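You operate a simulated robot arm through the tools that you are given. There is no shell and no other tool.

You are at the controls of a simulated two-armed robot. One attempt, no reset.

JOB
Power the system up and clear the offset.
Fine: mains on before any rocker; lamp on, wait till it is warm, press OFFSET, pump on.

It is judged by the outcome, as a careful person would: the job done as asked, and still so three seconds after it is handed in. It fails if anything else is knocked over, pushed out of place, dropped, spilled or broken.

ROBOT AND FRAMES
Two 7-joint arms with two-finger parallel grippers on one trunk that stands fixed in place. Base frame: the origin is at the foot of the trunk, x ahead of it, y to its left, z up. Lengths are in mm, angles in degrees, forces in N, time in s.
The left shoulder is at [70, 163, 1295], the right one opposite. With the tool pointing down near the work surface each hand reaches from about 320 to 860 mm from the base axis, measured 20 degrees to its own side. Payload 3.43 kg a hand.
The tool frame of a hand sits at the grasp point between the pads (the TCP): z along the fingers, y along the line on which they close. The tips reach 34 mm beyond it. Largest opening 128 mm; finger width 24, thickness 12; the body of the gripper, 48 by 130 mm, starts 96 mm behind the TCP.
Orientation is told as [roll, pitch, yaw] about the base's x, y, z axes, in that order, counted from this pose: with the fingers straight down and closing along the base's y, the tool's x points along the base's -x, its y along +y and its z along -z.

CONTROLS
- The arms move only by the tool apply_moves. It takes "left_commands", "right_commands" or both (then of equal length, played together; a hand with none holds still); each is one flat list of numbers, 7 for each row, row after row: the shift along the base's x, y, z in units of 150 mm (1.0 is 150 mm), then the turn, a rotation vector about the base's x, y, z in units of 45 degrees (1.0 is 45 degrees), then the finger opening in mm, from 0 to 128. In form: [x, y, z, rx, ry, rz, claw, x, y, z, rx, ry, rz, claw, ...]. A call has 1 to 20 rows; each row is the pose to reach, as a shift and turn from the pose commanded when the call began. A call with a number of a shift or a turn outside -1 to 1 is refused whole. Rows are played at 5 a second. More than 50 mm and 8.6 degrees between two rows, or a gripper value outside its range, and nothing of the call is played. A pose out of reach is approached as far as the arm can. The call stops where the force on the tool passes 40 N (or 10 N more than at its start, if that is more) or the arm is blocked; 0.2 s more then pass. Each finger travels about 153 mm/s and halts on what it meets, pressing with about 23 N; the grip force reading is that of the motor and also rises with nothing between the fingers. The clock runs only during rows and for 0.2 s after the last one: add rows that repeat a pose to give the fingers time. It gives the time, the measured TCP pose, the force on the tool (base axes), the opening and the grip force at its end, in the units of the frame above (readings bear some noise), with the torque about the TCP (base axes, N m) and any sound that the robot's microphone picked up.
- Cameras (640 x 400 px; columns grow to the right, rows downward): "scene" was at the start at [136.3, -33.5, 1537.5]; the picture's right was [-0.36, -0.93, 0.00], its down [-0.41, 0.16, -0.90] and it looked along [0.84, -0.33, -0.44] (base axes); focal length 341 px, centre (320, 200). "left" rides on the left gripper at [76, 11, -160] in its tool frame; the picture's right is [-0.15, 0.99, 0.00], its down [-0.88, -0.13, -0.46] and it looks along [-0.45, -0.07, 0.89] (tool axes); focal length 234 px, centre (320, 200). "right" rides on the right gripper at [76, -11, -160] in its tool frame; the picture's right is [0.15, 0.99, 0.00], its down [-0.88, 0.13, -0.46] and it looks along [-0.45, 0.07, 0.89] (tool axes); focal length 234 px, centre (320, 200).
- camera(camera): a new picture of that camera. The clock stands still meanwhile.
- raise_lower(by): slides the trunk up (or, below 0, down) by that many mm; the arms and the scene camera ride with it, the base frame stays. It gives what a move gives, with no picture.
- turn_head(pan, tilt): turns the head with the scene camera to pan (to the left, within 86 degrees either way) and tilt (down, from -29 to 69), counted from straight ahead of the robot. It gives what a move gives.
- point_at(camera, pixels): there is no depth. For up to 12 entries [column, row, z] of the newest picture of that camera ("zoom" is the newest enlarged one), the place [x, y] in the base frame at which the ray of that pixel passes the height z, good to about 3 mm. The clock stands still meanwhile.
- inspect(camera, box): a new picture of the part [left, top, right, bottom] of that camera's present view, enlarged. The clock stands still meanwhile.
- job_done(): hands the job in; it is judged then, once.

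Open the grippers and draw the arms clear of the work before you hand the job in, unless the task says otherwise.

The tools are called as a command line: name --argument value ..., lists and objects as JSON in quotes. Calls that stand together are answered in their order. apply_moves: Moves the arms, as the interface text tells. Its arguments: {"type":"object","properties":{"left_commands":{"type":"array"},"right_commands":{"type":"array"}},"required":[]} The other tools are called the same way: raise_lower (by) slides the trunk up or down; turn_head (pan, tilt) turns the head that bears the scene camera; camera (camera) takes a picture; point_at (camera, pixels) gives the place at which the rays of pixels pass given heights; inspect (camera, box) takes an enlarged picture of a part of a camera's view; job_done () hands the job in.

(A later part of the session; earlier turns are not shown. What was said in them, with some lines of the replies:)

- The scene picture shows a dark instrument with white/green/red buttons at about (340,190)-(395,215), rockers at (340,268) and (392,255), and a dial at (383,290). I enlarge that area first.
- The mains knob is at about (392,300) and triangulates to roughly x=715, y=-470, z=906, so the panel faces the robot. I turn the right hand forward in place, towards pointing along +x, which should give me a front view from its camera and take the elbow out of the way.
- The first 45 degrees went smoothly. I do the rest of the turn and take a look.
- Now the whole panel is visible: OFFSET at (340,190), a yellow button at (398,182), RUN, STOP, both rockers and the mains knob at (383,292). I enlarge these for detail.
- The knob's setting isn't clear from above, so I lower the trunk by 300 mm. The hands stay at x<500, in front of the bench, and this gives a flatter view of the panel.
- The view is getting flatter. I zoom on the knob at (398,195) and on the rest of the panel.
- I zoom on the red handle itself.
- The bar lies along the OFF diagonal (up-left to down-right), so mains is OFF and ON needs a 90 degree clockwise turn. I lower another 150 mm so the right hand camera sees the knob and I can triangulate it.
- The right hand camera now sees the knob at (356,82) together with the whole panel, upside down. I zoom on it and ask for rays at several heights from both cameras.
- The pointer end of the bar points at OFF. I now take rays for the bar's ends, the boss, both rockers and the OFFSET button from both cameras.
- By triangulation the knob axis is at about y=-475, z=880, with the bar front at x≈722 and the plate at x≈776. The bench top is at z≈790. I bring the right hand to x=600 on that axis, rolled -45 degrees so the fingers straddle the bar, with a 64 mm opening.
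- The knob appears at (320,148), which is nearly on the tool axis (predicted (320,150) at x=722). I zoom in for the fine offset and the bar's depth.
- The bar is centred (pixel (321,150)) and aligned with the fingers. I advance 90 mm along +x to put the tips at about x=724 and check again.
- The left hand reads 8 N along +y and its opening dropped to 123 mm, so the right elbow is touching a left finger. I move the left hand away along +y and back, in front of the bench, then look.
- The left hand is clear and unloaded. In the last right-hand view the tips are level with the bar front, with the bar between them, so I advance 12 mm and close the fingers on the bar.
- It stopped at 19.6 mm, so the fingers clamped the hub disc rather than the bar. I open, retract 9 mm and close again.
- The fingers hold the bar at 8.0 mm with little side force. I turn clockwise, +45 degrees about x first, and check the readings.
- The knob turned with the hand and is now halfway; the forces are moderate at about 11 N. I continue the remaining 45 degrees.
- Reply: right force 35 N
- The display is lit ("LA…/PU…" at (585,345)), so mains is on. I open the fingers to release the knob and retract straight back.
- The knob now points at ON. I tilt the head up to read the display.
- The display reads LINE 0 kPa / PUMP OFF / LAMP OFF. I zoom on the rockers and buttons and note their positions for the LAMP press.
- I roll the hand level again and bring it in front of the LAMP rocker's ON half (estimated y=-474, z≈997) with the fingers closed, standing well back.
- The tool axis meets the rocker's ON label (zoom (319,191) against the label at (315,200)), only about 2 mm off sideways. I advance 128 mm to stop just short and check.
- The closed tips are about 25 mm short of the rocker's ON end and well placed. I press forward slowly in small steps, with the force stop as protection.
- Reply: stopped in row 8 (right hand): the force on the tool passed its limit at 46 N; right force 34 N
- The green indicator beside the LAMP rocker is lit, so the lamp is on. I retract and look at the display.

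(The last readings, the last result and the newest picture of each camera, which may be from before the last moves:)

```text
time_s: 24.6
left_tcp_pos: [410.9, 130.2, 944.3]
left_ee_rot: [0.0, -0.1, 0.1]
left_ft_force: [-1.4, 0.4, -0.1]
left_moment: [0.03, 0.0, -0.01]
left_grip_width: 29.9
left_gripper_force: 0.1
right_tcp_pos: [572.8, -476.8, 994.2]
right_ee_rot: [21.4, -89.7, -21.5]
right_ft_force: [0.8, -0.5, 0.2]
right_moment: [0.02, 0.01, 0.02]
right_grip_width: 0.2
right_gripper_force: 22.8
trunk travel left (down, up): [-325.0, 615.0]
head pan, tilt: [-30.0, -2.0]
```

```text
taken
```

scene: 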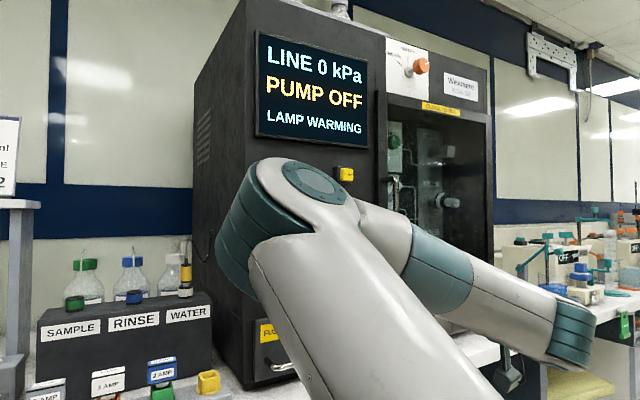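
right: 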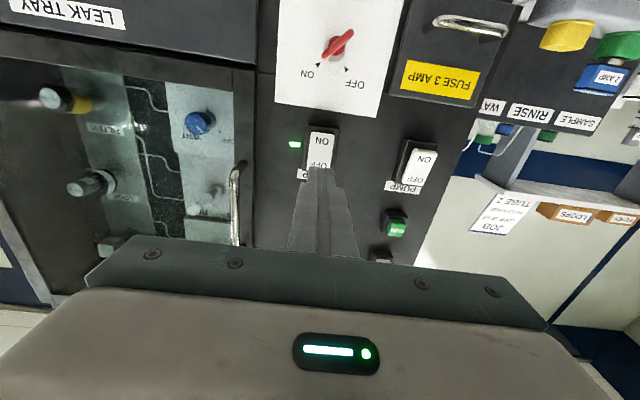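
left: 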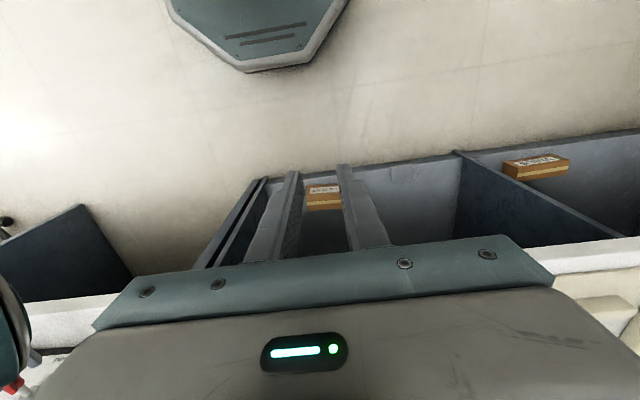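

The display now reads LAMP WARMING. While it warms I move the left hand further left to give the right elbow room, and bring the right hand up towards OFFSET (estimated x≈750, y≈-324, z≈1210), staying well back.

apply_moves --left_commands '[0, 0.2, 0, 0, 0, 0, 30, 0, 0.4, 0, 0, 0, 0, 30, 0, 0.6, 0, 0, 0, 0, 30, 0, 0.8, 0, 0, 0, 0, 30, 0, 1, 0, 0, 0, 0, 30]' --right_commands '[0, 0, 0, 0, 0, 0, 0, 0, 0, 0.2, 0, 0, 0, 0, 0, 0, 0.4, 0, 0, 0, 0, 0, 0, 0.6, 0, 0, 0, 0, 0, 0, 0.8, 0, 0, 0, 0]'

camera --camera "scene"

camera --camera "left"

```text
time_s: 25.8
left_tcp_pos: [408.9, 281.4, 943.2]
left_ee_rot: [-0.1, 0.1, 0.1]
left_ft_force: [-1.1, 0.2, -0.8]
left_moment: [-0.02, -0.01, -0.02]
left_grip_width: 30.1
left_gripper_force: 0.0
right_tcp_pos: [569.6, -476.1, 1113.4]
right_ee_rot: [7.0, -89.8, -7.1]
right_ft_force: [-0.4, 0.5, 0.3]
right_moment: [0.01, 0.0, -0.02]
right_grip_width: 0.0
right_gripper_force: 22.9
trunk travel left (down, up): [-325.0, 615.0]
head pan, tilt: [-30.0, -2.0]
```

```text
taken
```

scene: 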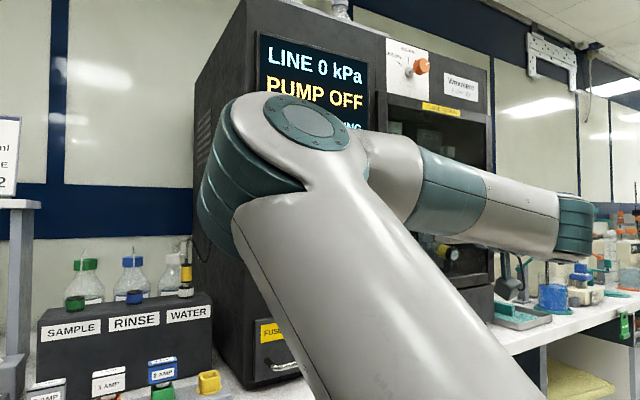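

```text
taken
```

left: 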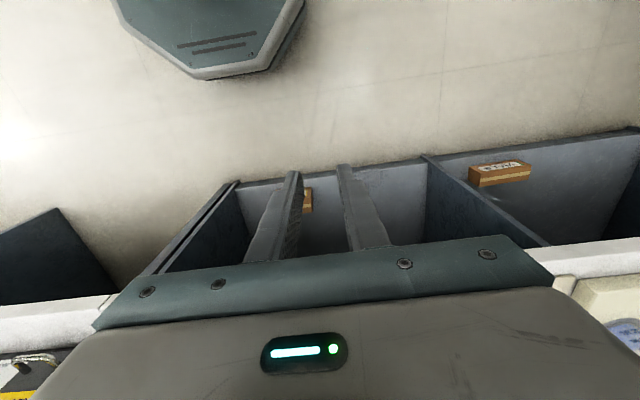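

The right elbow now hides the display. I roll the hand +45 degrees, which earlier swung the elbow out of view to the right, while rising to z≈1210.

apply_moves --right_commands '[0, 0, 0.107, 0.167, 0, 0, 0, 0, 0, 0.213, 0.333, 0, 0, 0, 0, 0, 0.32, 0.5, 0, 0, 0, 0, 0, 0.427, 0.667, 0, 0, 0, 0, 0, 0.533, 0.833, 0, 0, 0, 0, 0, 0.64, 1, 0, 0, 0]'

camera --camera "scene"

camera --camera "right"

```text
time_s: 27.2
left_tcp_pos: [410.0, 280.4, 944.2]
left_ee_rot: [-0.1, 0.0, 0.1]
left_ft_force: [-0.1, -0.3, 0.5]
left_moment: [-0.02, 0.03, 0.0]
left_grip_width: 30.0
left_gripper_force: 0.0
right_tcp_pos: [573.3, -472.3, 1210.1]
right_ee_rot: [89.9, -44.9, -89.5]
right_ft_force: [0.0, 0.7, -0.3]
right_moment: [-0.02, -0.01, -0.01]
right_grip_width: 0.2
right_gripper_force: 22.6
trunk travel left (down, up): [-325.0, 615.0]
head pan, tilt: [-30.0, -2.0]
```

```text
taken
```

scene: 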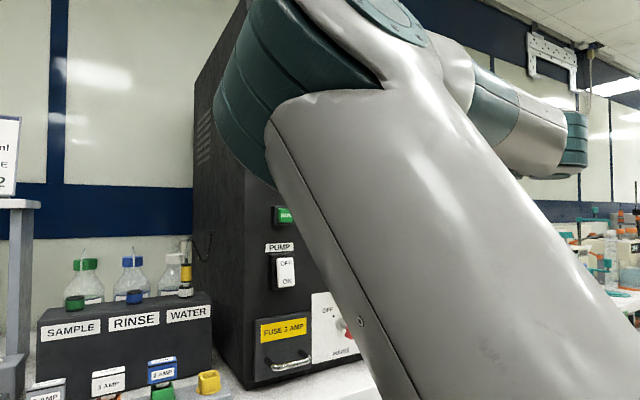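

```text
taken
```

right: 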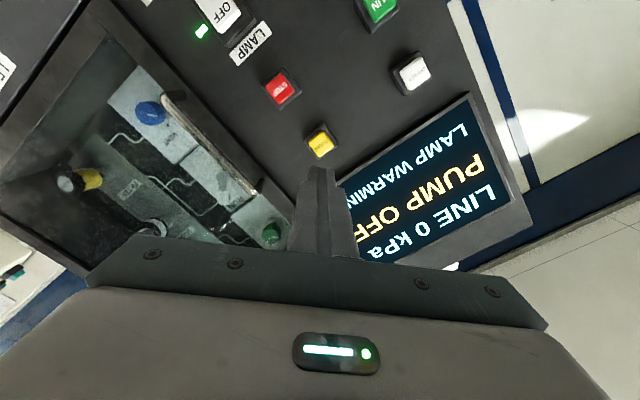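

From this roll the hand camera reads the display: still LAMP WARMING. OFFSET at (412,72) works out to y≈-328, z≈1211, so I shift the hand 147 mm left to line up with it, still 140 mm away.

apply_moves --right_commands '[0, 0.2, 0, 0, 0, 0, 0, 0, 0.4, 0, 0, 0, 0, 0, 0, 0.6, 0, 0, 0, 0, 0, 0, 0.8, 0, 0, 0, 0, 0, 0, 0.98, 0, 0, 0, 0, 0, 0, 0.98, 0, 0, 0, 0, 0]'

camera --camera "right"

camera --camera "scene"

```text
time_s: 28.8
left_tcp_pos: [410.2, 278.8, 944.7]
left_ee_rot: [-0.1, -0.1, 0.2]
left_ft_force: [0.7, 0.5, -0.4]
left_moment: [0.02, -0.02, -0.03]
left_grip_width: 30.1
left_gripper_force: 0.2
right_tcp_pos: [593.9, -395.2, 1193.0]
right_ee_rot: [89.3, -41.5, -90.5]
right_ft_force: [0.0, -0.7, 0.4]
right_moment: [-0.01, -0.02, 0.02]
right_grip_width: 0.1
right_gripper_force: 23.2
right hand out of reach, approached as far as the arm can: row 4, 5, 6
trunk travel left (down, up): [-325.0, 615.0]
head pan, tilt: [-30.0, -2.0]
stopped in row 6 (right hand): the arm was blocked; the commanded pose is now the measured one
```

```text
taken
```

right: 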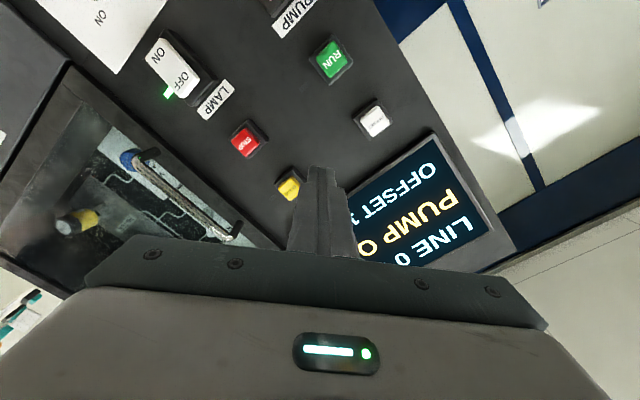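

```text
taken
```

scene: 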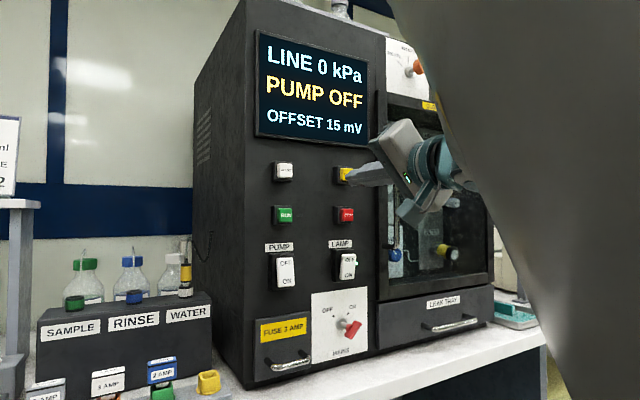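

The display now reads OFFSET 15 mV, so the lamp is warm, but the arm hit its reach limit in this roll. I roll the hand back to level, moving slightly back and right, to get the better-folding configuration.

apply_moves --right_commands '[-0.04, -0.09, -0.06, -0.167, 0, 0, 0, -0.08, -0.18, -0.12, -0.333, 0, 0, 0, -0.12, -0.27, -0.18, -0.5, 0, 0, 0, -0.15, -0.36, -0.24, -0.667, 0, 0, 0, -0.15, -0.45, -0.3, -0.833, 0, 0, 0, -0.15, -0.5, -0.35, -1, 0, 0, 0, -0.15, -0.5, -0.35, -1, 0, 0, 0]'

camera --camera "scene"

```text
time_s: 30.4
left_tcp_pos: [409.9, 280.1, 943.3]
left_ee_rot: [-0.1, 0.0, 0.2]
left_ft_force: [0.7, -0.1, 0.7]
left_moment: [-0.01, -0.01, 0.01]
left_grip_width: 30.1
left_gripper_force: 0.2
right_tcp_pos: [569.8, -470.9, 1140.4]
right_ee_rot: [94.4, -86.6, -95.7]
right_ft_force: [-0.1, -0.5, -0.5]
right_moment: [0.0, -0.02, -0.03]
right_grip_width: 0.1
right_gripper_force: 22.3
trunk travel left (down, up): [-325.0, 615.0]
head pan, tilt: [-30.0, -2.0]
```

```text
taken
```

scene: 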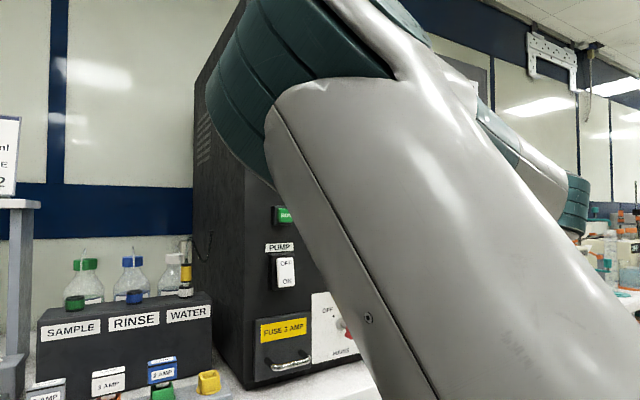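

The elbow is close to the head, so I want the hand lower relative to the shoulder. I raise the trunk 200 mm first, then lower the hand.

raise_lower --by 200

apply_moves --right_commands '[0, 0, -0.2, -0.04, 0, 0, 0, 0, 0, -0.4, -0.078, 0, 0, 0, 0, 0, -0.6, -0.078, 0, 0, 0, 0, 0, -0.8, -0.078, 0, 0, 0, 0, 0, -1, -0.078, 0, 0, 0]'

raise_lower --by 150

camera --camera "scene"

camera --camera "right"

```text
time_s: 32.6
left_tcp_pos: [410.8, 279.8, 1142.7]
left_ee_rot: [-0.1, 0.0, 0.0]
left_ft_force: [-0.4, 0.3, -0.1]
left_moment: [0.01, 0.04, 0.03]
left_grip_width: 29.8
left_gripper_force: 0.1
right_tcp_pos: [571.3, -470.7, 1338.7]
right_ee_rot: [91.8, -86.5, -93.0]
right_ft_force: [0.2, -0.5, -0.4]
right_moment: [-0.01, 0.02, -0.01]
right_grip_width: 0.0
right_gripper_force: 23.4
trunk travel left (down, up): [-525.0, 415.0]
head pan, tilt: [-30.0, -2.0]
```

```text
time_s: 33.8
left_tcp_pos: [410.5, 280.0, 1142.2]
left_ee_rot: [-0.2, 0.0, 0.1]
left_ft_force: [-0.8, -0.4, 0.1]
left_moment: [0.0, 0.05, 0.0]
left_grip_width: 29.8
left_gripper_force: 0.1
right_tcp_pos: [572.8, -468.9, 1189.9]
right_ee_rot: [-107.1, -89.6, 106.1]
right_ft_force: [0.6, -0.2, 0.5]
right_moment: [0.0, -0.01, 0.03]
right_grip_width: 0.0
right_gripper_force: 23.0
trunk travel left (down, up): [-525.0, 415.0]
head pan, tilt: [-30.0, -2.0]
```

```text
time_s: 35.5
left_tcp_pos: [410.5, 279.7, 1292.0]
left_ee_rot: [-0.1, 0.0, 0.1]
left_ft_force: [0.1, -0.2, -0.5]
left_moment: [0.01, -0.06, -0.01]
left_grip_width: 30.0
left_gripper_force: 0.2
right_tcp_pos: [572.5, -468.1, 1341.0]
right_ee_rot: [-117.5, -89.4, 116.5]
right_ft_force: [0.3, 0.5, 0.3]
right_moment: [-0.01, -0.01, -0.01]
right_grip_width: 0.0
right_gripper_force: 22.6
trunk travel left (down, up): [-675.0, 265.0]
head pan, tilt: [-30.0, -2.0]
```

```text
taken
```

scene: 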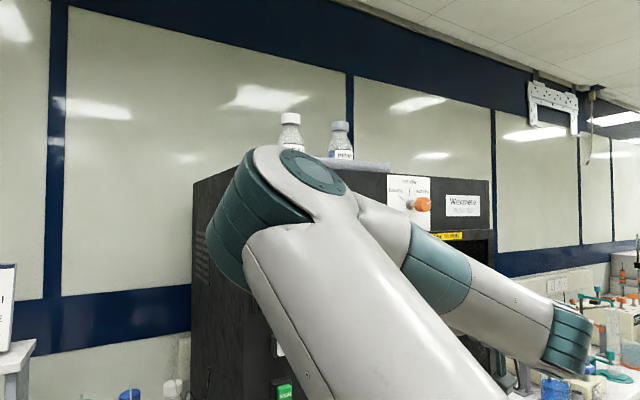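

```text
taken
```

right: 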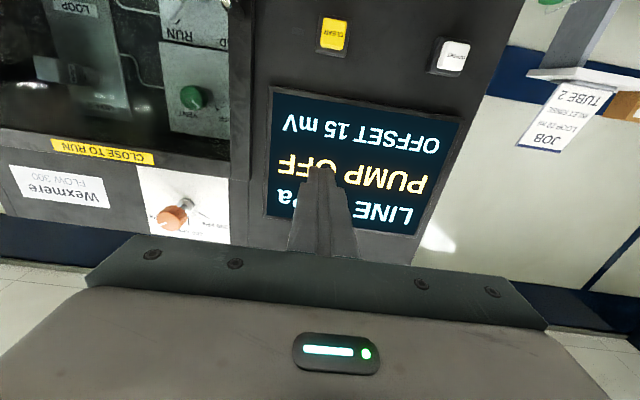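

The hand camera confirms OFFSET 15 mV. I lower the hand to z≈1210 and then move left to y≈-326, tilting the head down so I can watch.

apply_moves --right_commands '[0, 0, -0.2, 0, 0, 0, 0, 0, 0, -0.4, 0, 0, 0, 0, 0, 0.1, -0.6, 0, 0, 0, 0, 0, 0.25, -0.8, 0, 0, 0, 0, 0, 0.45, -0.87, 0, 0, 0, 0, 0, 0.65, -0.87, 0, 0, 0, 0, 0, 0.82, -0.87, 0, 0, 0, 0, 0, 0.96, -0.87, 0, 0, 0, 0]'

turn_head --pan -25 --tilt 22

camera --camera "scene"

camera --camera "right"

```text
time_s: 37.3
left_tcp_pos: [407.4, 279.5, 1294.1]
left_ee_rot: [0.0, -0.2, 0.1]
left_ft_force: [-0.2, -0.2, -0.2]
left_moment: [0.0, -0.04, 0.02]
left_grip_width: 30.0
left_gripper_force: 0.0
right_tcp_pos: [600.5, -341.4, 1214.8]
right_ee_rot: [-129.4, -89.5, 128.6]
right_ft_force: [-0.2, 0.2, -0.2]
right_moment: [-0.01, 0.01, 0.03]
right_grip_width: 0.0
right_gripper_force: 23.1
right hand out of reach, approached as far as the arm can: row 5, 6, 7, 8
trunk travel left (down, up): [-675.0, 265.0]
head pan, tilt: [-30.0, -2.0]
```

```text
time_s: 38.2
left_tcp_pos: [412.0, 280.2, 1292.5]
left_ee_rot: [-0.1, -0.1, 0.1]
left_ft_force: [-0.1, 0.4, 0.0]
left_moment: [0.0, 0.02, 0.02]
left_grip_width: 30.0
left_gripper_force: 0.1
right_tcp_pos: [600.7, -339.6, 1214.6]
right_ee_rot: [-116.0, -89.6, 115.0]
right_ft_force: [-0.4, 0.5, -0.4]
right_moment: [0.0, 0.0, -0.02]
right_grip_width: 0.0
right_gripper_force: 23.0
trunk travel left (down, up): [-675.0, 265.0]
head pan, tilt: [-25.0, 22.0]
```

```text
taken
```

scene: 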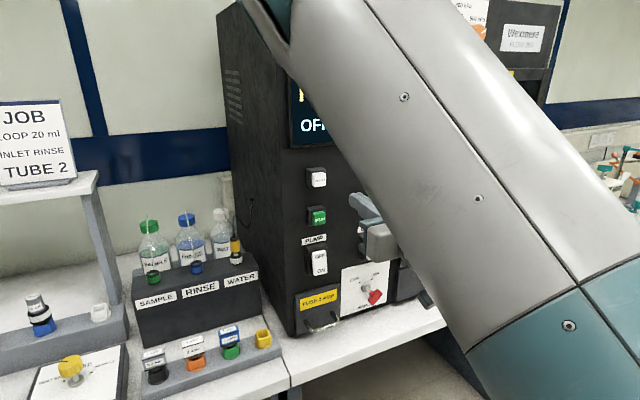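

```text
taken
```

right: 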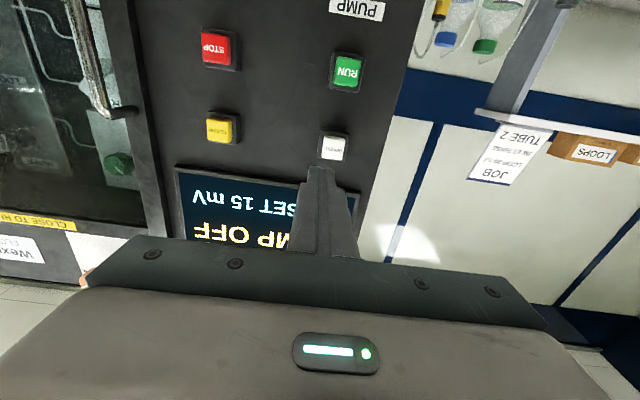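

The arm could only fold to (600,-340,1215), and advancing will bring it into reach. OFFSET at (333,147) works out to y≈-322, z≈1213, so I advance to about x=670 and check alignment.

apply_moves --right_commands '[0.15, 0, 0, 0, 0, 0, 0, 0.3, 0.01, 0.01, 0, 0, 0, 0, 0.45, 0.02, 0.02, 0, 0, 0, 0, 0.58, 0.027, 0.02, 0, 0, 0, 0, 0.66, 0.027, 0.02, 0, 0, 0, 0, 0.66, 0.027, 0.02, 0, 0, 0, 0]'

camera --camera "right"

inspect --camera "right" --box '[240, 100, 400, 200]'

camera --camera "scene"

```text
time_s: 39.6
left_tcp_pos: [410.7, 280.6, 1294.2]
left_ee_rot: [-0.1, 0.0, 0.1]
left_ft_force: [0.0, 0.1, 0.7]
left_moment: [-0.01, -0.02, -0.01]
left_grip_width: 29.8
left_gripper_force: 0.1
right_tcp_pos: [696.6, -352.1, 1225.6]
right_ee_rot: [-51.0, -89.4, 50.7]
right_ft_force: [-0.1, -0.4, 0.4]
right_moment: [-0.01, 0.04, 0.0]
right_grip_width: 0.0
right_gripper_force: 23.1
right hand out of reach, approached as far as the arm can: row 2, 3, 4, 5, 6
trunk travel left (down, up): [-675.0, 265.0]
head pan, tilt: [-25.0, 22.0]
```

```text
taken
```

right: 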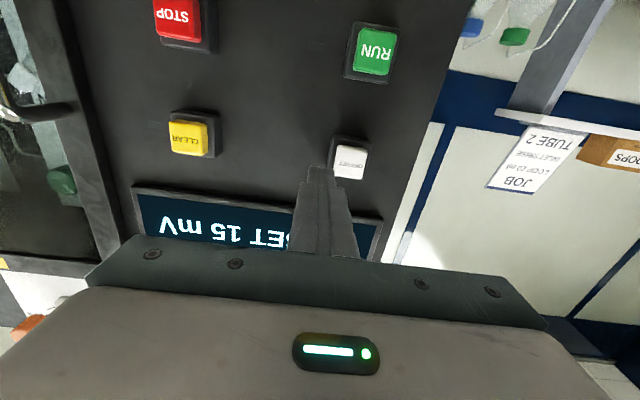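

```text
4.00 times, centred on (320, 150) of right
```

zoom: 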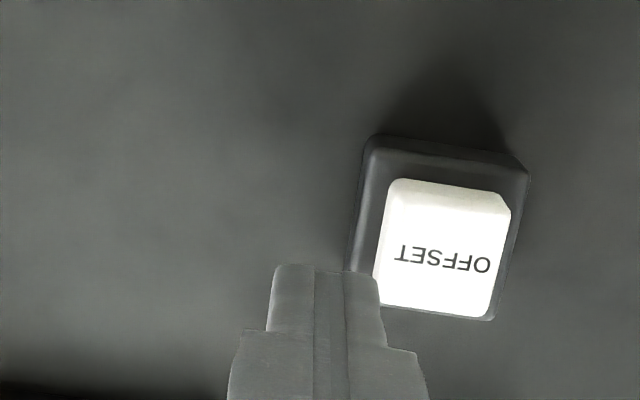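

```text
taken
```

scene: 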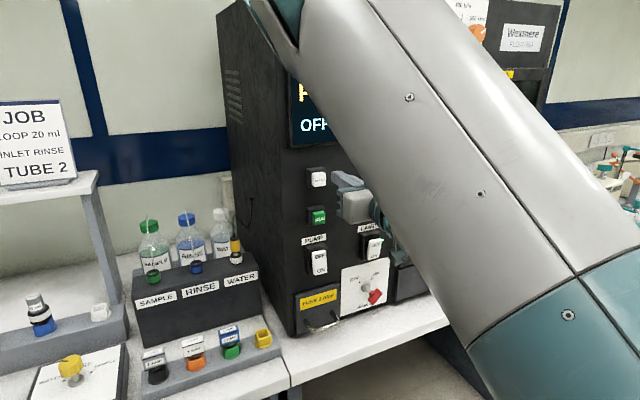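

The arm strayed to (697,-352,1226) because that pose is near a joint limit in this elbow configuration; nothing was touched. I back off to x≈600 and y≈-380 while rolling +45, which should put the elbow on the right.

apply_moves --right_commands '[-0.15, -0.1, 0, 0, 0, 0, 0, -0.35, -0.3, 0, 0, 0, 0, 0, -0.5, -0.5, 0, 0.12, 0, 0, 0, -0.5, -0.6, 0, 0.28, 0, 0, 0, -0.5, -0.6, 0, 0.44, 0, 0, 0, -0.5, -0.6, 0, 0.6, 0, 0, 0, -0.5, -0.6, 0, 0.76, 0, 0, 0, -0.5, -0.6, 0, 0.92, 0, 0, 0, -0.5, -0.6, 0, 1, 0, 0, 0, -0.5, -0.6, 0, 1, 0, 0, 0]'

camera --camera "right"

camera --camera "scene"

```text
time_s: 41.8
left_tcp_pos: [410.6, 281.2, 1293.1]
left_ee_rot: [-0.1, 0.0, 0.1]
left_ft_force: [-0.3, 0.5, -0.4]
left_moment: [0.01, -0.02, 0.01]
left_grip_width: 29.8
left_gripper_force: 0.0
right_tcp_pos: [622.4, -441.5, 1224.6]
right_ee_rot: [89.3, -45.4, -90.3]
right_ft_force: [0.5, -1.0, 0.2]
right_moment: [0.02, 0.01, 0.0]
right_grip_width: 0.0
right_gripper_force: 22.7
trunk travel left (down, up): [-675.0, 265.0]
head pan, tilt: [-25.0, 22.0]
```

```text
taken
```

right: 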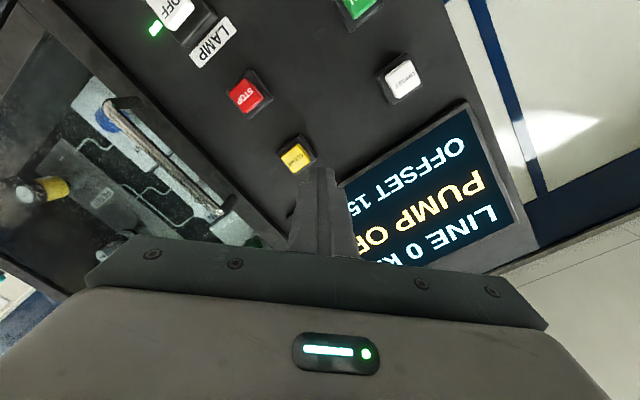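

```text
taken
```

scene: 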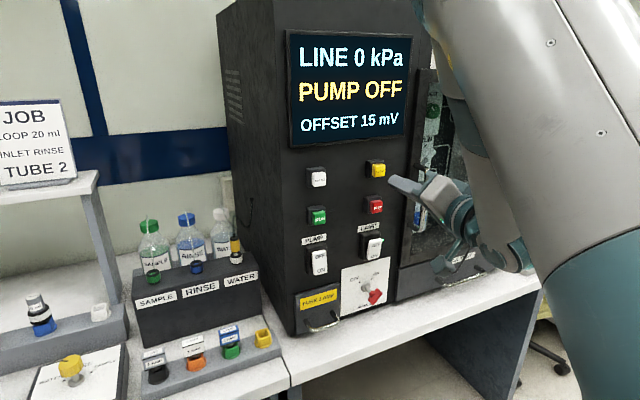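

With roll +45 the elbow is up to the right and everything is visible; the display shows OFFSET 15 mV. I slide the hand left towards y≈-323 at z≈1213, staying at x≈620.

apply_moves --right_commands '[0, 0.15, -0.02, 0, 0, 0, 0, 0, 0.3, -0.04, 0, 0, 0, 0, 0, 0.45, -0.06, 0, 0, 0, 0, 0, 0.6, -0.08, 0, 0, 0, 0, 0, 0.79, -0.08, 0, 0, 0, 0, 0, 0.79, -0.08, 0, 0, 0, 0]'

camera --camera "right"

camera --camera "scene"

```text
time_s: 43.2
left_tcp_pos: [409.9, 279.0, 1293.4]
left_ee_rot: [-0.1, 0.0, 0.2]
left_ft_force: [-0.7, -0.8, 0.2]
left_moment: [0.0, -0.01, 0.0]
left_grip_width: 30.1
left_gripper_force: 0.0
right_tcp_pos: [617.8, -332.7, 1219.6]
right_ee_rot: [88.9, -45.4, -89.6]
right_ft_force: [0.1, 0.5, -0.4]
right_moment: [0.0, -0.03, 0.02]
right_grip_width: 0.0
right_gripper_force: 23.1
right hand out of reach, approached as far as the arm can: row 5, 6
trunk travel left (down, up): [-675.0, 265.0]
head pan, tilt: [-25.0, 22.0]
```

```text
taken
```

right: 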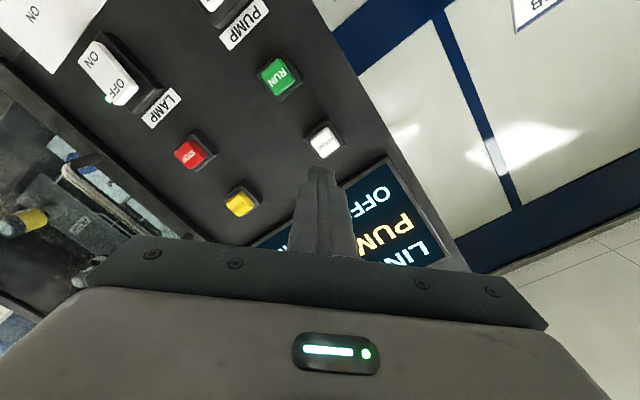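

```text
taken
```

scene: 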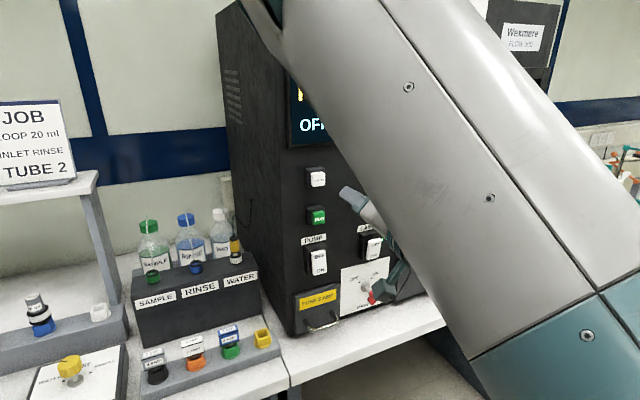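

The arm stops 9 mm short in y ((618,-333,1220)). Yawing the hand 15 degrees so the tips point left adds about 9 mm at the tip and moves the wrist right, so I do that in place and check.

apply_moves --right_commands '[0, -0.07, 0, 0, 0, 0.11, 0, 0, -0.07, 0, 0, 0, 0.22, 0, 0, -0.07, 0, 0, 0, 0.34, 0, 0, -0.07, 0, 0, 0, 0.34, 0]'

camera --camera "right"

camera --camera "scene"

```text
time_s: 44.2
left_tcp_pos: [410.9, 281.6, 1293.4]
left_ee_rot: [0.0, 0.1, 0.2]
left_ft_force: [0.3, -0.8, 0.0]
left_moment: [0.01, -0.02, 0.0]
left_grip_width: 29.8
left_gripper_force: 0.0
right_tcp_pos: [619.9, -341.6, 1218.5]
right_ee_rot: [89.2, -45.4, -74.9]
right_ft_force: [-0.2, 0.1, 0.4]
right_moment: [0.0, 0.0, 0.01]
right_grip_width: 0.0
right_gripper_force: 22.8
trunk travel left (down, up): [-675.0, 265.0]
head pan, tilt: [-25.0, 22.0]
```

```text
taken
```

right: 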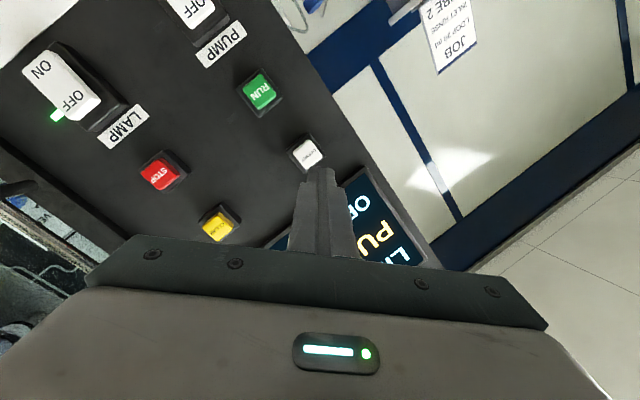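

```text
taken
```

scene: 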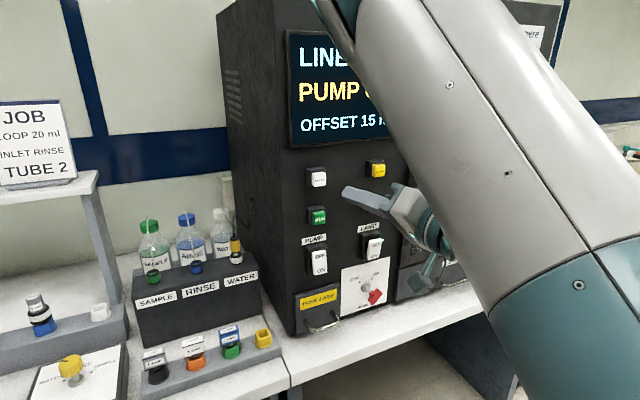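

The hand is within reach now, with yaw 15 and TCP (620,-342,1218). I shift it about 20 mm left and advance to bring the tips to roughly 20 mm short of OFFSET.

apply_moves --right_commands '[0.12, 0.04, -0.01, 0, 0, 0, 0, 0.24, 0.08, -0.02, 0, 0, 0, 0, 0.36, 0.12, -0.03, 0, 0, 0, 0, 0.45, 0.14, -0.03, 0, 0, 0, 0, 0.45, 0.14, -0.03, 0, 0, 0, 0]'

camera --camera "right"

inspect --camera "right" --box '[240, 100, 400, 200]'

inspect --camera "scene" --box '[280, 120, 440, 240]'

```text
time_s: 45.4
left_tcp_pos: [410.8, 281.0, 1293.9]
left_ee_rot: [-0.1, 0.0, 0.1]
left_ft_force: [-0.3, 0.9, 0.4]
left_moment: [-0.01, 0.02, -0.04]
left_grip_width: 30.1
left_gripper_force: 0.2
right_tcp_pos: [686.1, -321.7, 1215.5]
right_ee_rot: [89.2, -45.4, -75.0]
right_ft_force: [1.2, 0.4, 0.6]
right_moment: [-0.03, 0.0, 0.03]
right_grip_width: 0.2
right_gripper_force: 22.9
trunk travel left (down, up): [-675.0, 265.0]
head pan, tilt: [-25.0, 22.0]
```

```text
taken
```

right: 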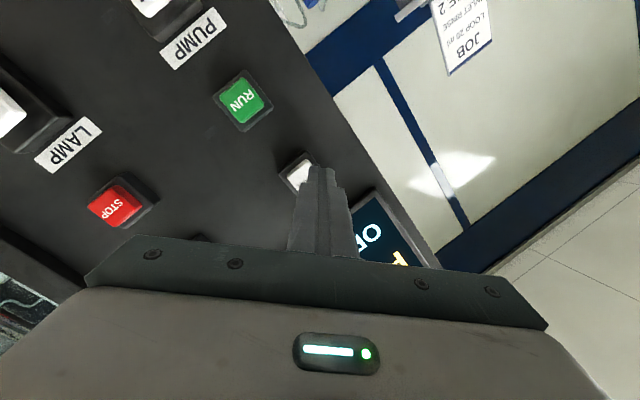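

```text
4.00 times, centred on (320, 150) of right
```

zoom: 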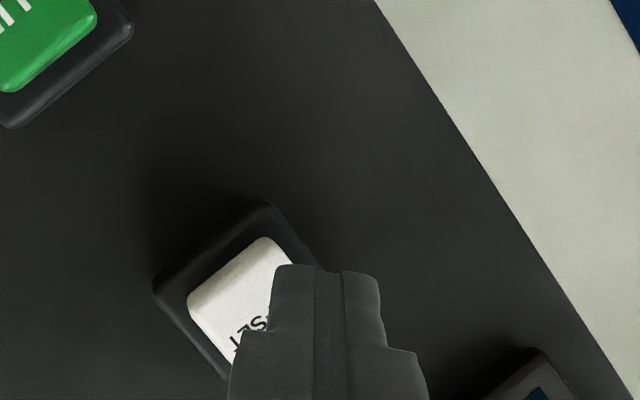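

```text
3.33 times, centred on (360, 180) of scene
```

zoom: 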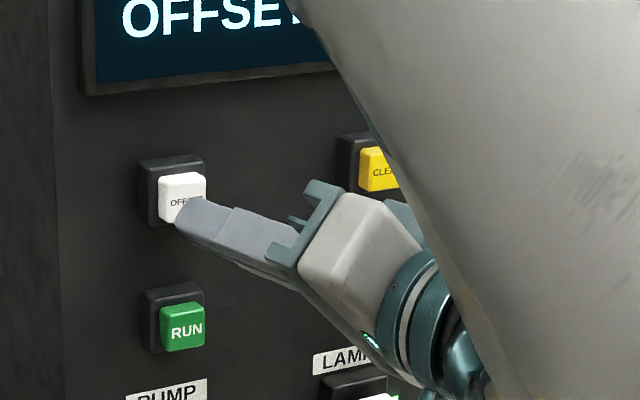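

The OFFSET cap works out to (748,-323,1213), and the tips are at about (719,-313,1215) with their right corner leading, so they will meet the cap near its middle. I press slowly forward.

apply_moves --right_commands '[0.06, -0.015, -0.01, 0, 0, 0, 0, 0.1, -0.015, -0.01, 0, 0, 0, 0, 0.13, -0.015, -0.01, 0, 0, 0, 0, 0.15, -0.015, -0.01, 0, 0, 0, 0, 0.17, -0.015, -0.01, 0, 0, 0, 0, 0.19, -0.015, -0.01, 0, 0, 0, 0, 0.21, -0.015, -0.01, 0, 0, 0, 0, 0.23, -0.015, -0.01, 0, 0, 0, 0]'

camera --camera "right"

inspect --camera "scene" --box '[270, 20, 430, 240]'

```text
time_s: 47.2
left_tcp_pos: [407.7, 280.6, 1292.7]
left_ee_rot: [-0.1, -0.1, 0.1]
left_ft_force: [0.1, 0.0, 0.2]
left_moment: [0.01, 0.02, -0.04]
left_grip_width: 30.2
left_gripper_force: 0.1
right_tcp_pos: [718.2, -324.1, 1213.5]
right_ee_rot: [89.2, -45.3, -75.1]
right_ft_force: [-11.1, 0.3, -2.7]
right_moment: [0.02, 0.04, -0.03]
right_grip_width: 0.0
right_gripper_force: 22.9
trunk travel left (down, up): [-675.0, 265.0]
head pan, tilt: [-25.0, 22.0]
heard: click
```

```text
taken
```

right: 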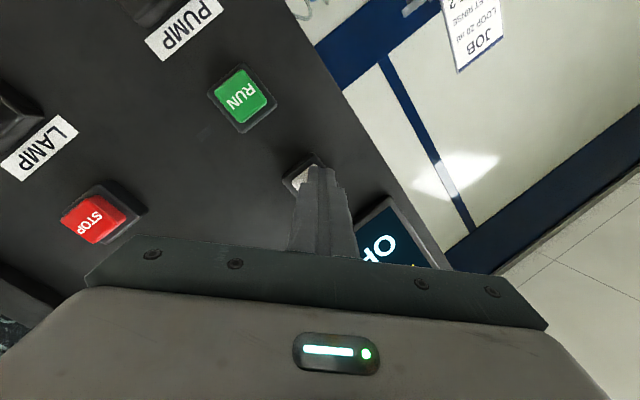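

```text
1.82 times, centred on (350, 130) of scene
```

zoom: 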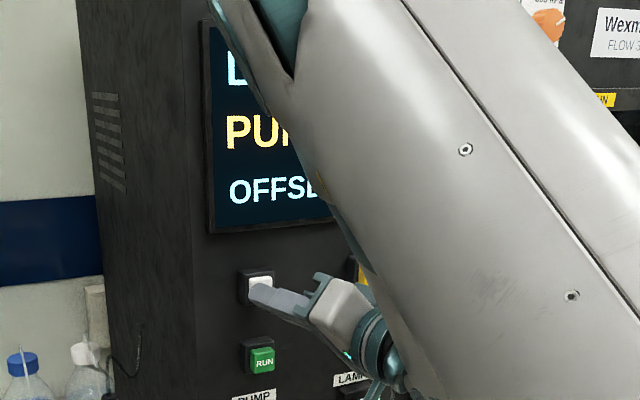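

A click was heard at about 11 N. I retract along the same line and move right so the display can be read.

apply_moves --right_commands '[-0.1, 0, 0, 0, 0, 0, 0, -0.25, 0, 0, 0, 0, 0, 0, -0.45, -0.1, 0, 0, 0, 0, 0, -0.6, -0.3, 0, 0, 0, 0, 0, -0.65, -0.5, 0, 0, 0, 0, 0, -0.65, -0.7, 0, 0, 0, 0, 0]'

camera --camera "scene"

camera --camera "right"

```text
time_s: 48.6
left_tcp_pos: [410.0, 280.0, 1294.2]
left_ee_rot: [-0.1, 0.0, 0.1]
left_ft_force: [-0.1, 0.3, 0.4]
left_moment: [-0.02, 0.01, 0.01]
left_grip_width: 30.0
left_gripper_force: 0.1
right_tcp_pos: [624.3, -430.0, 1211.9]
right_ee_rot: [89.2, -45.3, -75.1]
right_ft_force: [-0.4, 0.2, -0.8]
right_moment: [0.0, -0.02, 0.01]
right_grip_width: 0.2
right_gripper_force: 22.8
trunk travel left (down, up): [-675.0, 265.0]
head pan, tilt: [-25.0, 22.0]
```

```text
taken
```

scene: 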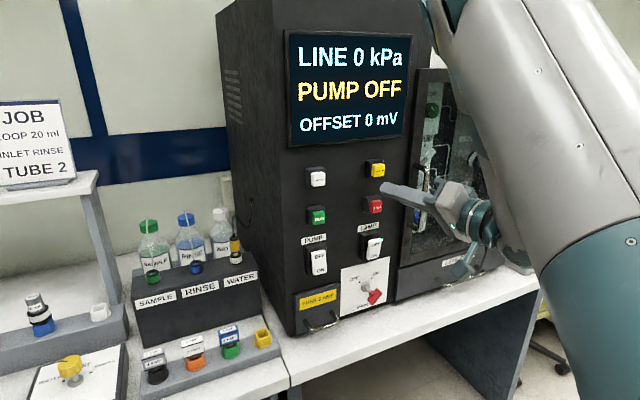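

```text
taken
```

right: 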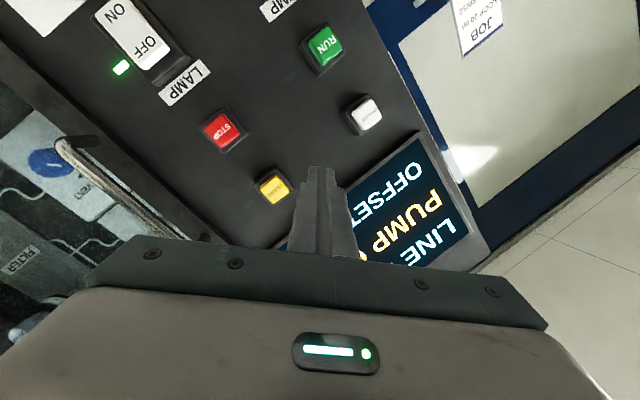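

The display reads OFFSET 0 mV, so the offset is cleared. The PUMP rocker is directly below OFFSET, so I lower the trunk by 217 mm to reuse the same arm posture at the height of its ON half.

raise_lower --by -217

turn_head --pan -25 --tilt 5

camera --camera "scene"

camera --camera "right"

```text
time_s: 50.9
left_tcp_pos: [410.4, 279.3, 1076.5]
left_ee_rot: [0.0, 0.0, 0.1]
left_ft_force: [0.4, -0.4, -0.3]
left_moment: [-0.02, -0.02, -0.03]
left_grip_width: 29.7
left_gripper_force: 0.1
right_tcp_pos: [622.7, -428.8, 997.0]
right_ee_rot: [89.1, -45.3, -75.0]
right_ft_force: [0.1, 0.4, 0.7]
right_moment: [-0.03, -0.01, 0.0]
right_grip_width: 0.0
right_gripper_force: 22.3
trunk travel left (down, up): [-458.0, 482.0]
head pan, tilt: [-25.0, 22.0]
```

```text
time_s: 51.7
left_tcp_pos: [409.9, 280.0, 1077.2]
left_ee_rot: [-0.2, 0.0, 0.0]
left_ft_force: [-0.2, -0.4, 0.1]
left_moment: [-0.02, 0.02, 0.01]
left_grip_width: 30.0
left_gripper_force: 0.2
right_tcp_pos: [623.5, -428.7, 995.0]
right_ee_rot: [89.3, -45.3, -75.0]
right_ft_force: [0.2, -0.7, 0.3]
right_moment: [0.01, 0.01, -0.02]
right_grip_width: 0.0
right_gripper_force: 23.2
trunk travel left (down, up): [-458.0, 482.0]
head pan, tilt: [-25.0, 5.0]
```

```text
taken
```

scene: 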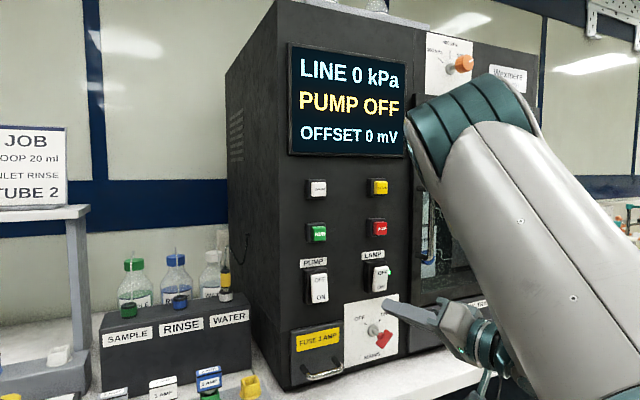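

```text
taken
```

right: 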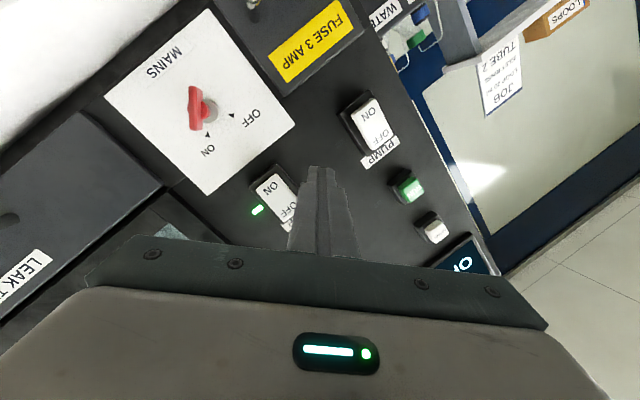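

The display is clear: OFFSET 0 mV, PUMP OFF. I move left in front of the PUMP rocker at (686,-322,995), mirroring the OFFSET approach, and check the alignment.

apply_moves --right_commands '[0, 0.15, 0, 0, 0, 0, 0, 0, 0.3, 0, 0, 0, 0, 0, 0.05, 0.45, 0, 0, 0, 0, 0, 0.15, 0.6, 0, 0, 0, 0, 0, 0.3, 0.71, 0, 0, 0, 0, 0, 0.4, 0.71, 0, 0, 0, 0, 0, 0.4, 0.71, 0, 0, 0, 0, 0]'

inspect --camera "right" --box '[240, 100, 400, 200]'

inspect --camera "scene" --box '[280, 20, 440, 380]'

inspect --camera "scene" --box '[280, 240, 408, 320]'

```text
time_s: 53.3
left_tcp_pos: [410.1, 279.2, 1076.5]
left_ee_rot: [-0.1, 0.0, 0.1]
left_ft_force: [-0.5, 0.0, 0.2]
left_moment: [-0.02, -0.05, 0.0]
left_grip_width: 29.8
left_gripper_force: 0.0
right_tcp_pos: [684.6, -321.1, 996.1]
right_ee_rot: [89.2, -45.4, -75.1]
right_ft_force: [0.0, -0.4, -0.2]
right_moment: [0.0, 0.01, 0.0]
right_grip_width: 0.2
right_gripper_force: 23.1
trunk travel left (down, up): [-458.0, 482.0]
head pan, tilt: [-25.0, 5.0]
```

```text
4.00 times, centred on (320, 150) of right
```

zoom: 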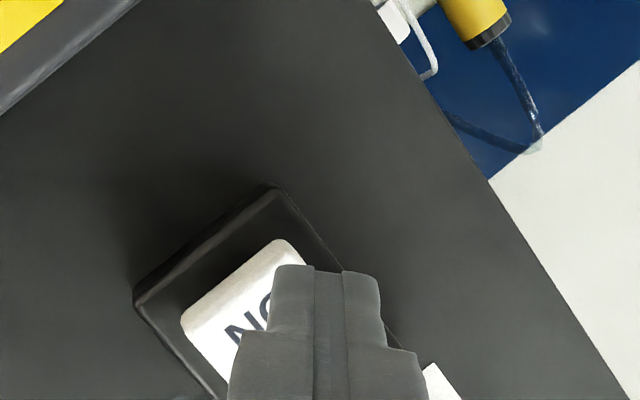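

```text
1.11 times, centred on (360, 200) of scene
```

zoom: 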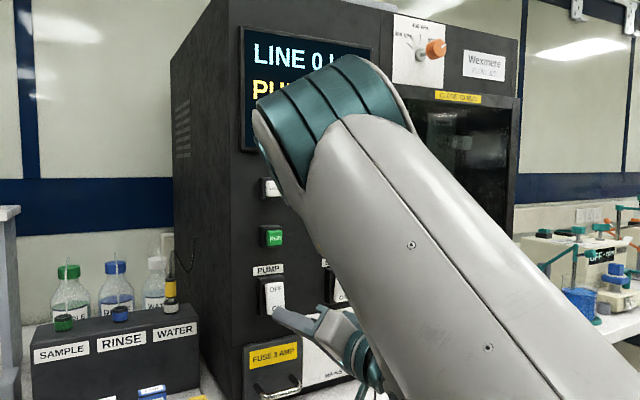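

```text
5.00 times, centred on (344, 280) of scene
```

zoom: 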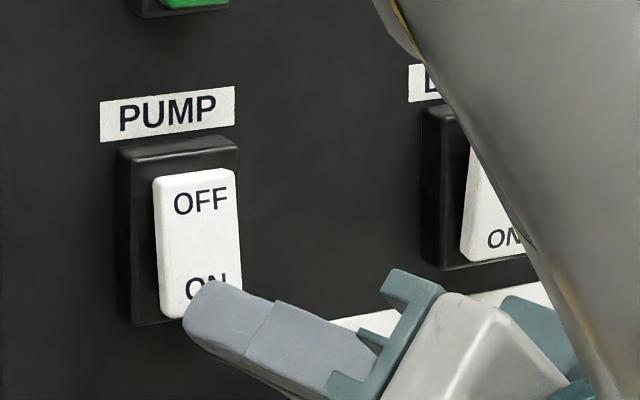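

The PUMP rocker's bottom edge works out to z≈985, centred at y≈-322. My tips at z≈996 with the leading corner near y≈-329 sit well on its ON half, so I press slowly forward.

apply_moves --right_commands '[0.06, -0.015, 0, 0, 0, 0, 0, 0.1, -0.015, 0, 0, 0, 0, 0, 0.12, -0.015, 0, 0, 0, 0, 0, 0.14, -0.015, 0, 0, 0, 0, 0, 0.16, -0.015, 0, 0, 0, 0, 0, 0.18, -0.015, 0, 0, 0, 0, 0, 0.2, -0.015, 0, 0, 0, 0, 0, 0.22, -0.015, 0, 0, 0, 0, 0, 0.24, -0.015, 0, 0, 0, 0, 0]'

inspect --camera "scene" --box '[280, 240, 408, 320]'

camera --camera "right"

```text
time_s: 55.1
left_tcp_pos: [406.2, 280.8, 1079.1]
left_ee_rot: [-0.1, -0.5, 0.1]
left_ft_force: [0.1, -0.6, -0.3]
left_moment: [-0.02, 0.02, 0.03]
left_grip_width: 30.1
left_gripper_force: 0.1
right_tcp_pos: [709.4, -323.7, 995.3]
right_ee_rot: [89.0, -45.3, -74.8]
right_ft_force: [-34.6, 0.3, 1.6]
right_moment: [0.11, -0.2, -0.13]
right_grip_width: 0.2
right_gripper_force: 23.3
trunk travel left (down, up): [-458.0, 482.0]
head pan, tilt: [-25.0, 5.0]
stopped in row 8 (right hand): the force on the tool passed its limit at 49 N (the readings are from after the stop); the commanded pose is now the measured one
```

```text
5.00 times, centred on (344, 280) of scene
```

zoom: 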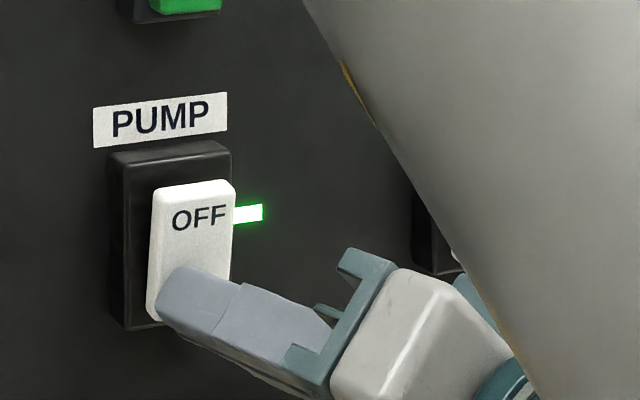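

```text
taken
```

right: 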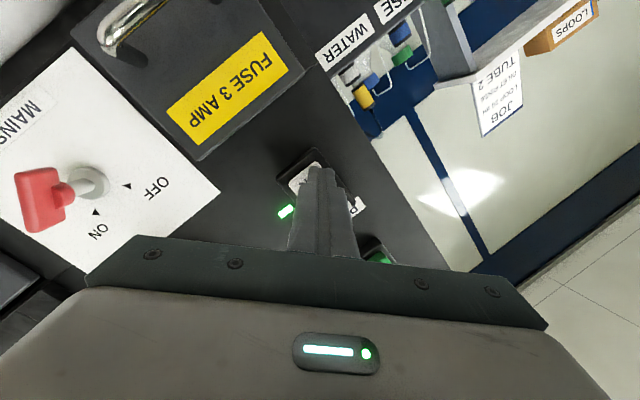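

The PUMP indicator beside the rocker is green. I retract straight back, move right and check the display.

apply_moves --right_commands '[-0.1, 0, 0, 0, 0, 0, 0, -0.25, 0, 0, 0, 0, 0, 0, -0.45, -0.1, 0, 0, 0, 0, 0, -0.6, -0.3, 0, 0, 0, 0, 0, -0.7, -0.5, 0, 0, 0, 0, 0, -0.8, -0.7, 0, 0, 0, 0, 20, -1, -0.8, 0, 0, 0, 0, 40]'

camera --camera "scene"

camera --camera "right"

```text
time_s: 56.7
left_tcp_pos: [409.3, 280.3, 1076.7]
left_ee_rot: [-0.1, -0.1, 0.2]
left_ft_force: [1.4, 0.1, -0.3]
left_moment: [0.01, -0.05, 0.0]
left_grip_width: 30.1
left_gripper_force: 0.0
right_tcp_pos: [565.3, -443.2, 990.6]
right_ee_rot: [88.8, -45.3, -74.7]
right_ft_force: [-0.1, 0.0, -0.1]
right_moment: [-0.03, -0.01, 0.0]
right_grip_width: 39.8
right_gripper_force: 0.1
trunk travel left (down, up): [-458.0, 482.0]
head pan, tilt: [-25.0, 5.0]
```

```text
taken
```

scene: 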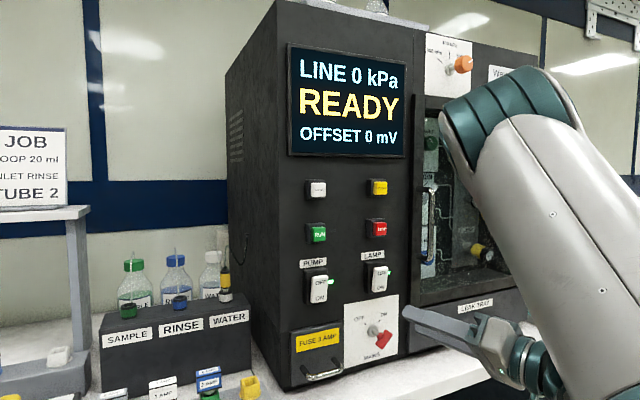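

```text
taken
```

right: 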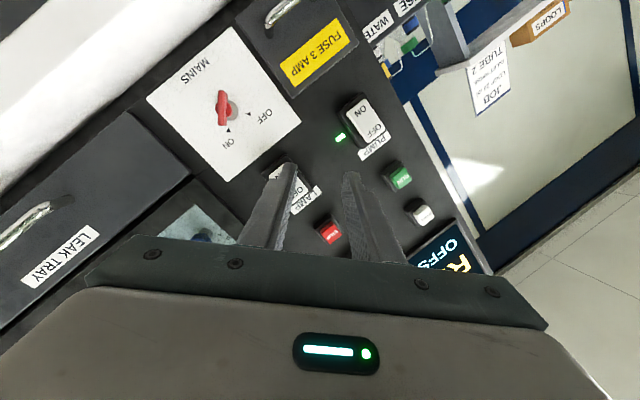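

The display reads READY with OFFSET 0 mV, and both indicators are lit. I draw the right hand further back, open both grippers and take a last look.

apply_moves --left_commands '[0, 0, 0, 0, 0, 0, 60, 0, 0, 0, 0, 0, 0, 90, 0, 0, 0, 0, 0, 0, 120, 0, 0, 0, 0, 0, 0, 120, 0, 0, 0, 0, 0, 0, 120]' --right_commands '[-0.15, -0.1, 0, 0, 0, 0, 60, -0.3, -0.2, 0, 0, 0, 0, 90, -0.45, -0.3, 0, 0, 0, 0, 120, -0.6, -0.4, 0, 0, 0, 0, 120, -0.6, -0.4, 0, 0, 0, 0, 120]'

turn_head --pan -20 --tilt 12

camera --camera "scene"

```text
time_s: 57.9
left_tcp_pos: [411.2, 282.0, 1075.3]
left_ee_rot: [-0.1, 0.0, 0.1]
left_ft_force: [-0.7, -0.6, 0.5]
left_moment: [-0.02, 0.01, 0.03]
left_grip_width: 120.1
left_gripper_force: 0.0
right_tcp_pos: [475.8, -501.8, 993.4]
right_ee_rot: [88.7, -45.1, -74.6]
right_ft_force: [-0.8, 0.6, 0.4]
right_moment: [-0.02, 0.0, 0.01]
right_grip_width: 120.1
right_gripper_force: 0.0
trunk travel left (down, up): [-458.0, 482.0]
head pan, tilt: [-25.0, 5.0]
```

```text
time_s: 58.6
left_tcp_pos: [408.9, 281.5, 1075.6]
left_ee_rot: [0.0, 0.0, 0.2]
left_ft_force: [-0.1, 1.3, -0.2]
left_moment: [0.01, 0.0, -0.02]
left_grip_width: 120.0
left_gripper_force: 0.2
right_tcp_pos: [474.0, -503.3, 991.4]
right_ee_rot: [88.8, -45.3, -74.6]
right_ft_force: [-0.1, 0.1, 0.5]
right_moment: [0.02, -0.01, 0.01]
right_grip_width: 119.8
right_gripper_force: 0.1
trunk travel left (down, up): [-458.0, 482.0]
head pan, tilt: [-20.0, 12.0]
```

```text
taken
```

scene: 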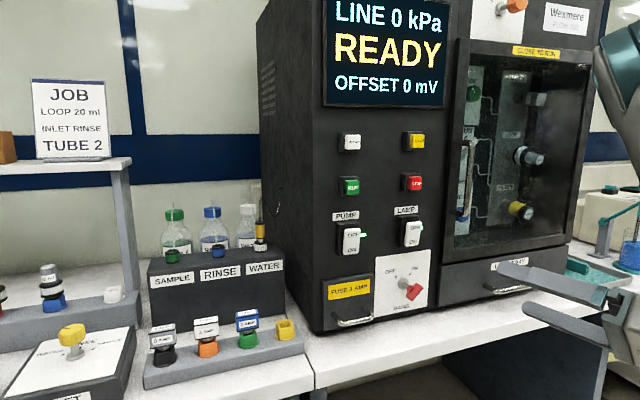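

The display still reads READY and OFFSET 0 mV, and mains, lamp and pump are all on. The bench is undisturbed, both grippers are open and both arms are clear, so I hand the job in.

job_done

```text
The job is handed in.
```

The system is powered up and the offset is cleared. When I handed it in, the display read LINE 0 kPa / READY / OFFSET 0 mV.

- **Order:** I turned mains on first, then switched the lamp on. I waited until the display changed from LAMP WARMING to OFFSET 15 mV, pressed OFFSET (a click, and it went to 0 mV), then switched the pump on. The green indicators beside both rockers were lit afterwards.
- **Contact between the arms:** early on, the right elbow lightly touched the left gripper (about 10 N). I moved the left arm away before continuing.
- **Bench:** I saw nothing else moved, spilled or knocked over in the last picture. I opened both grippers and drew the arms clear before handing in.
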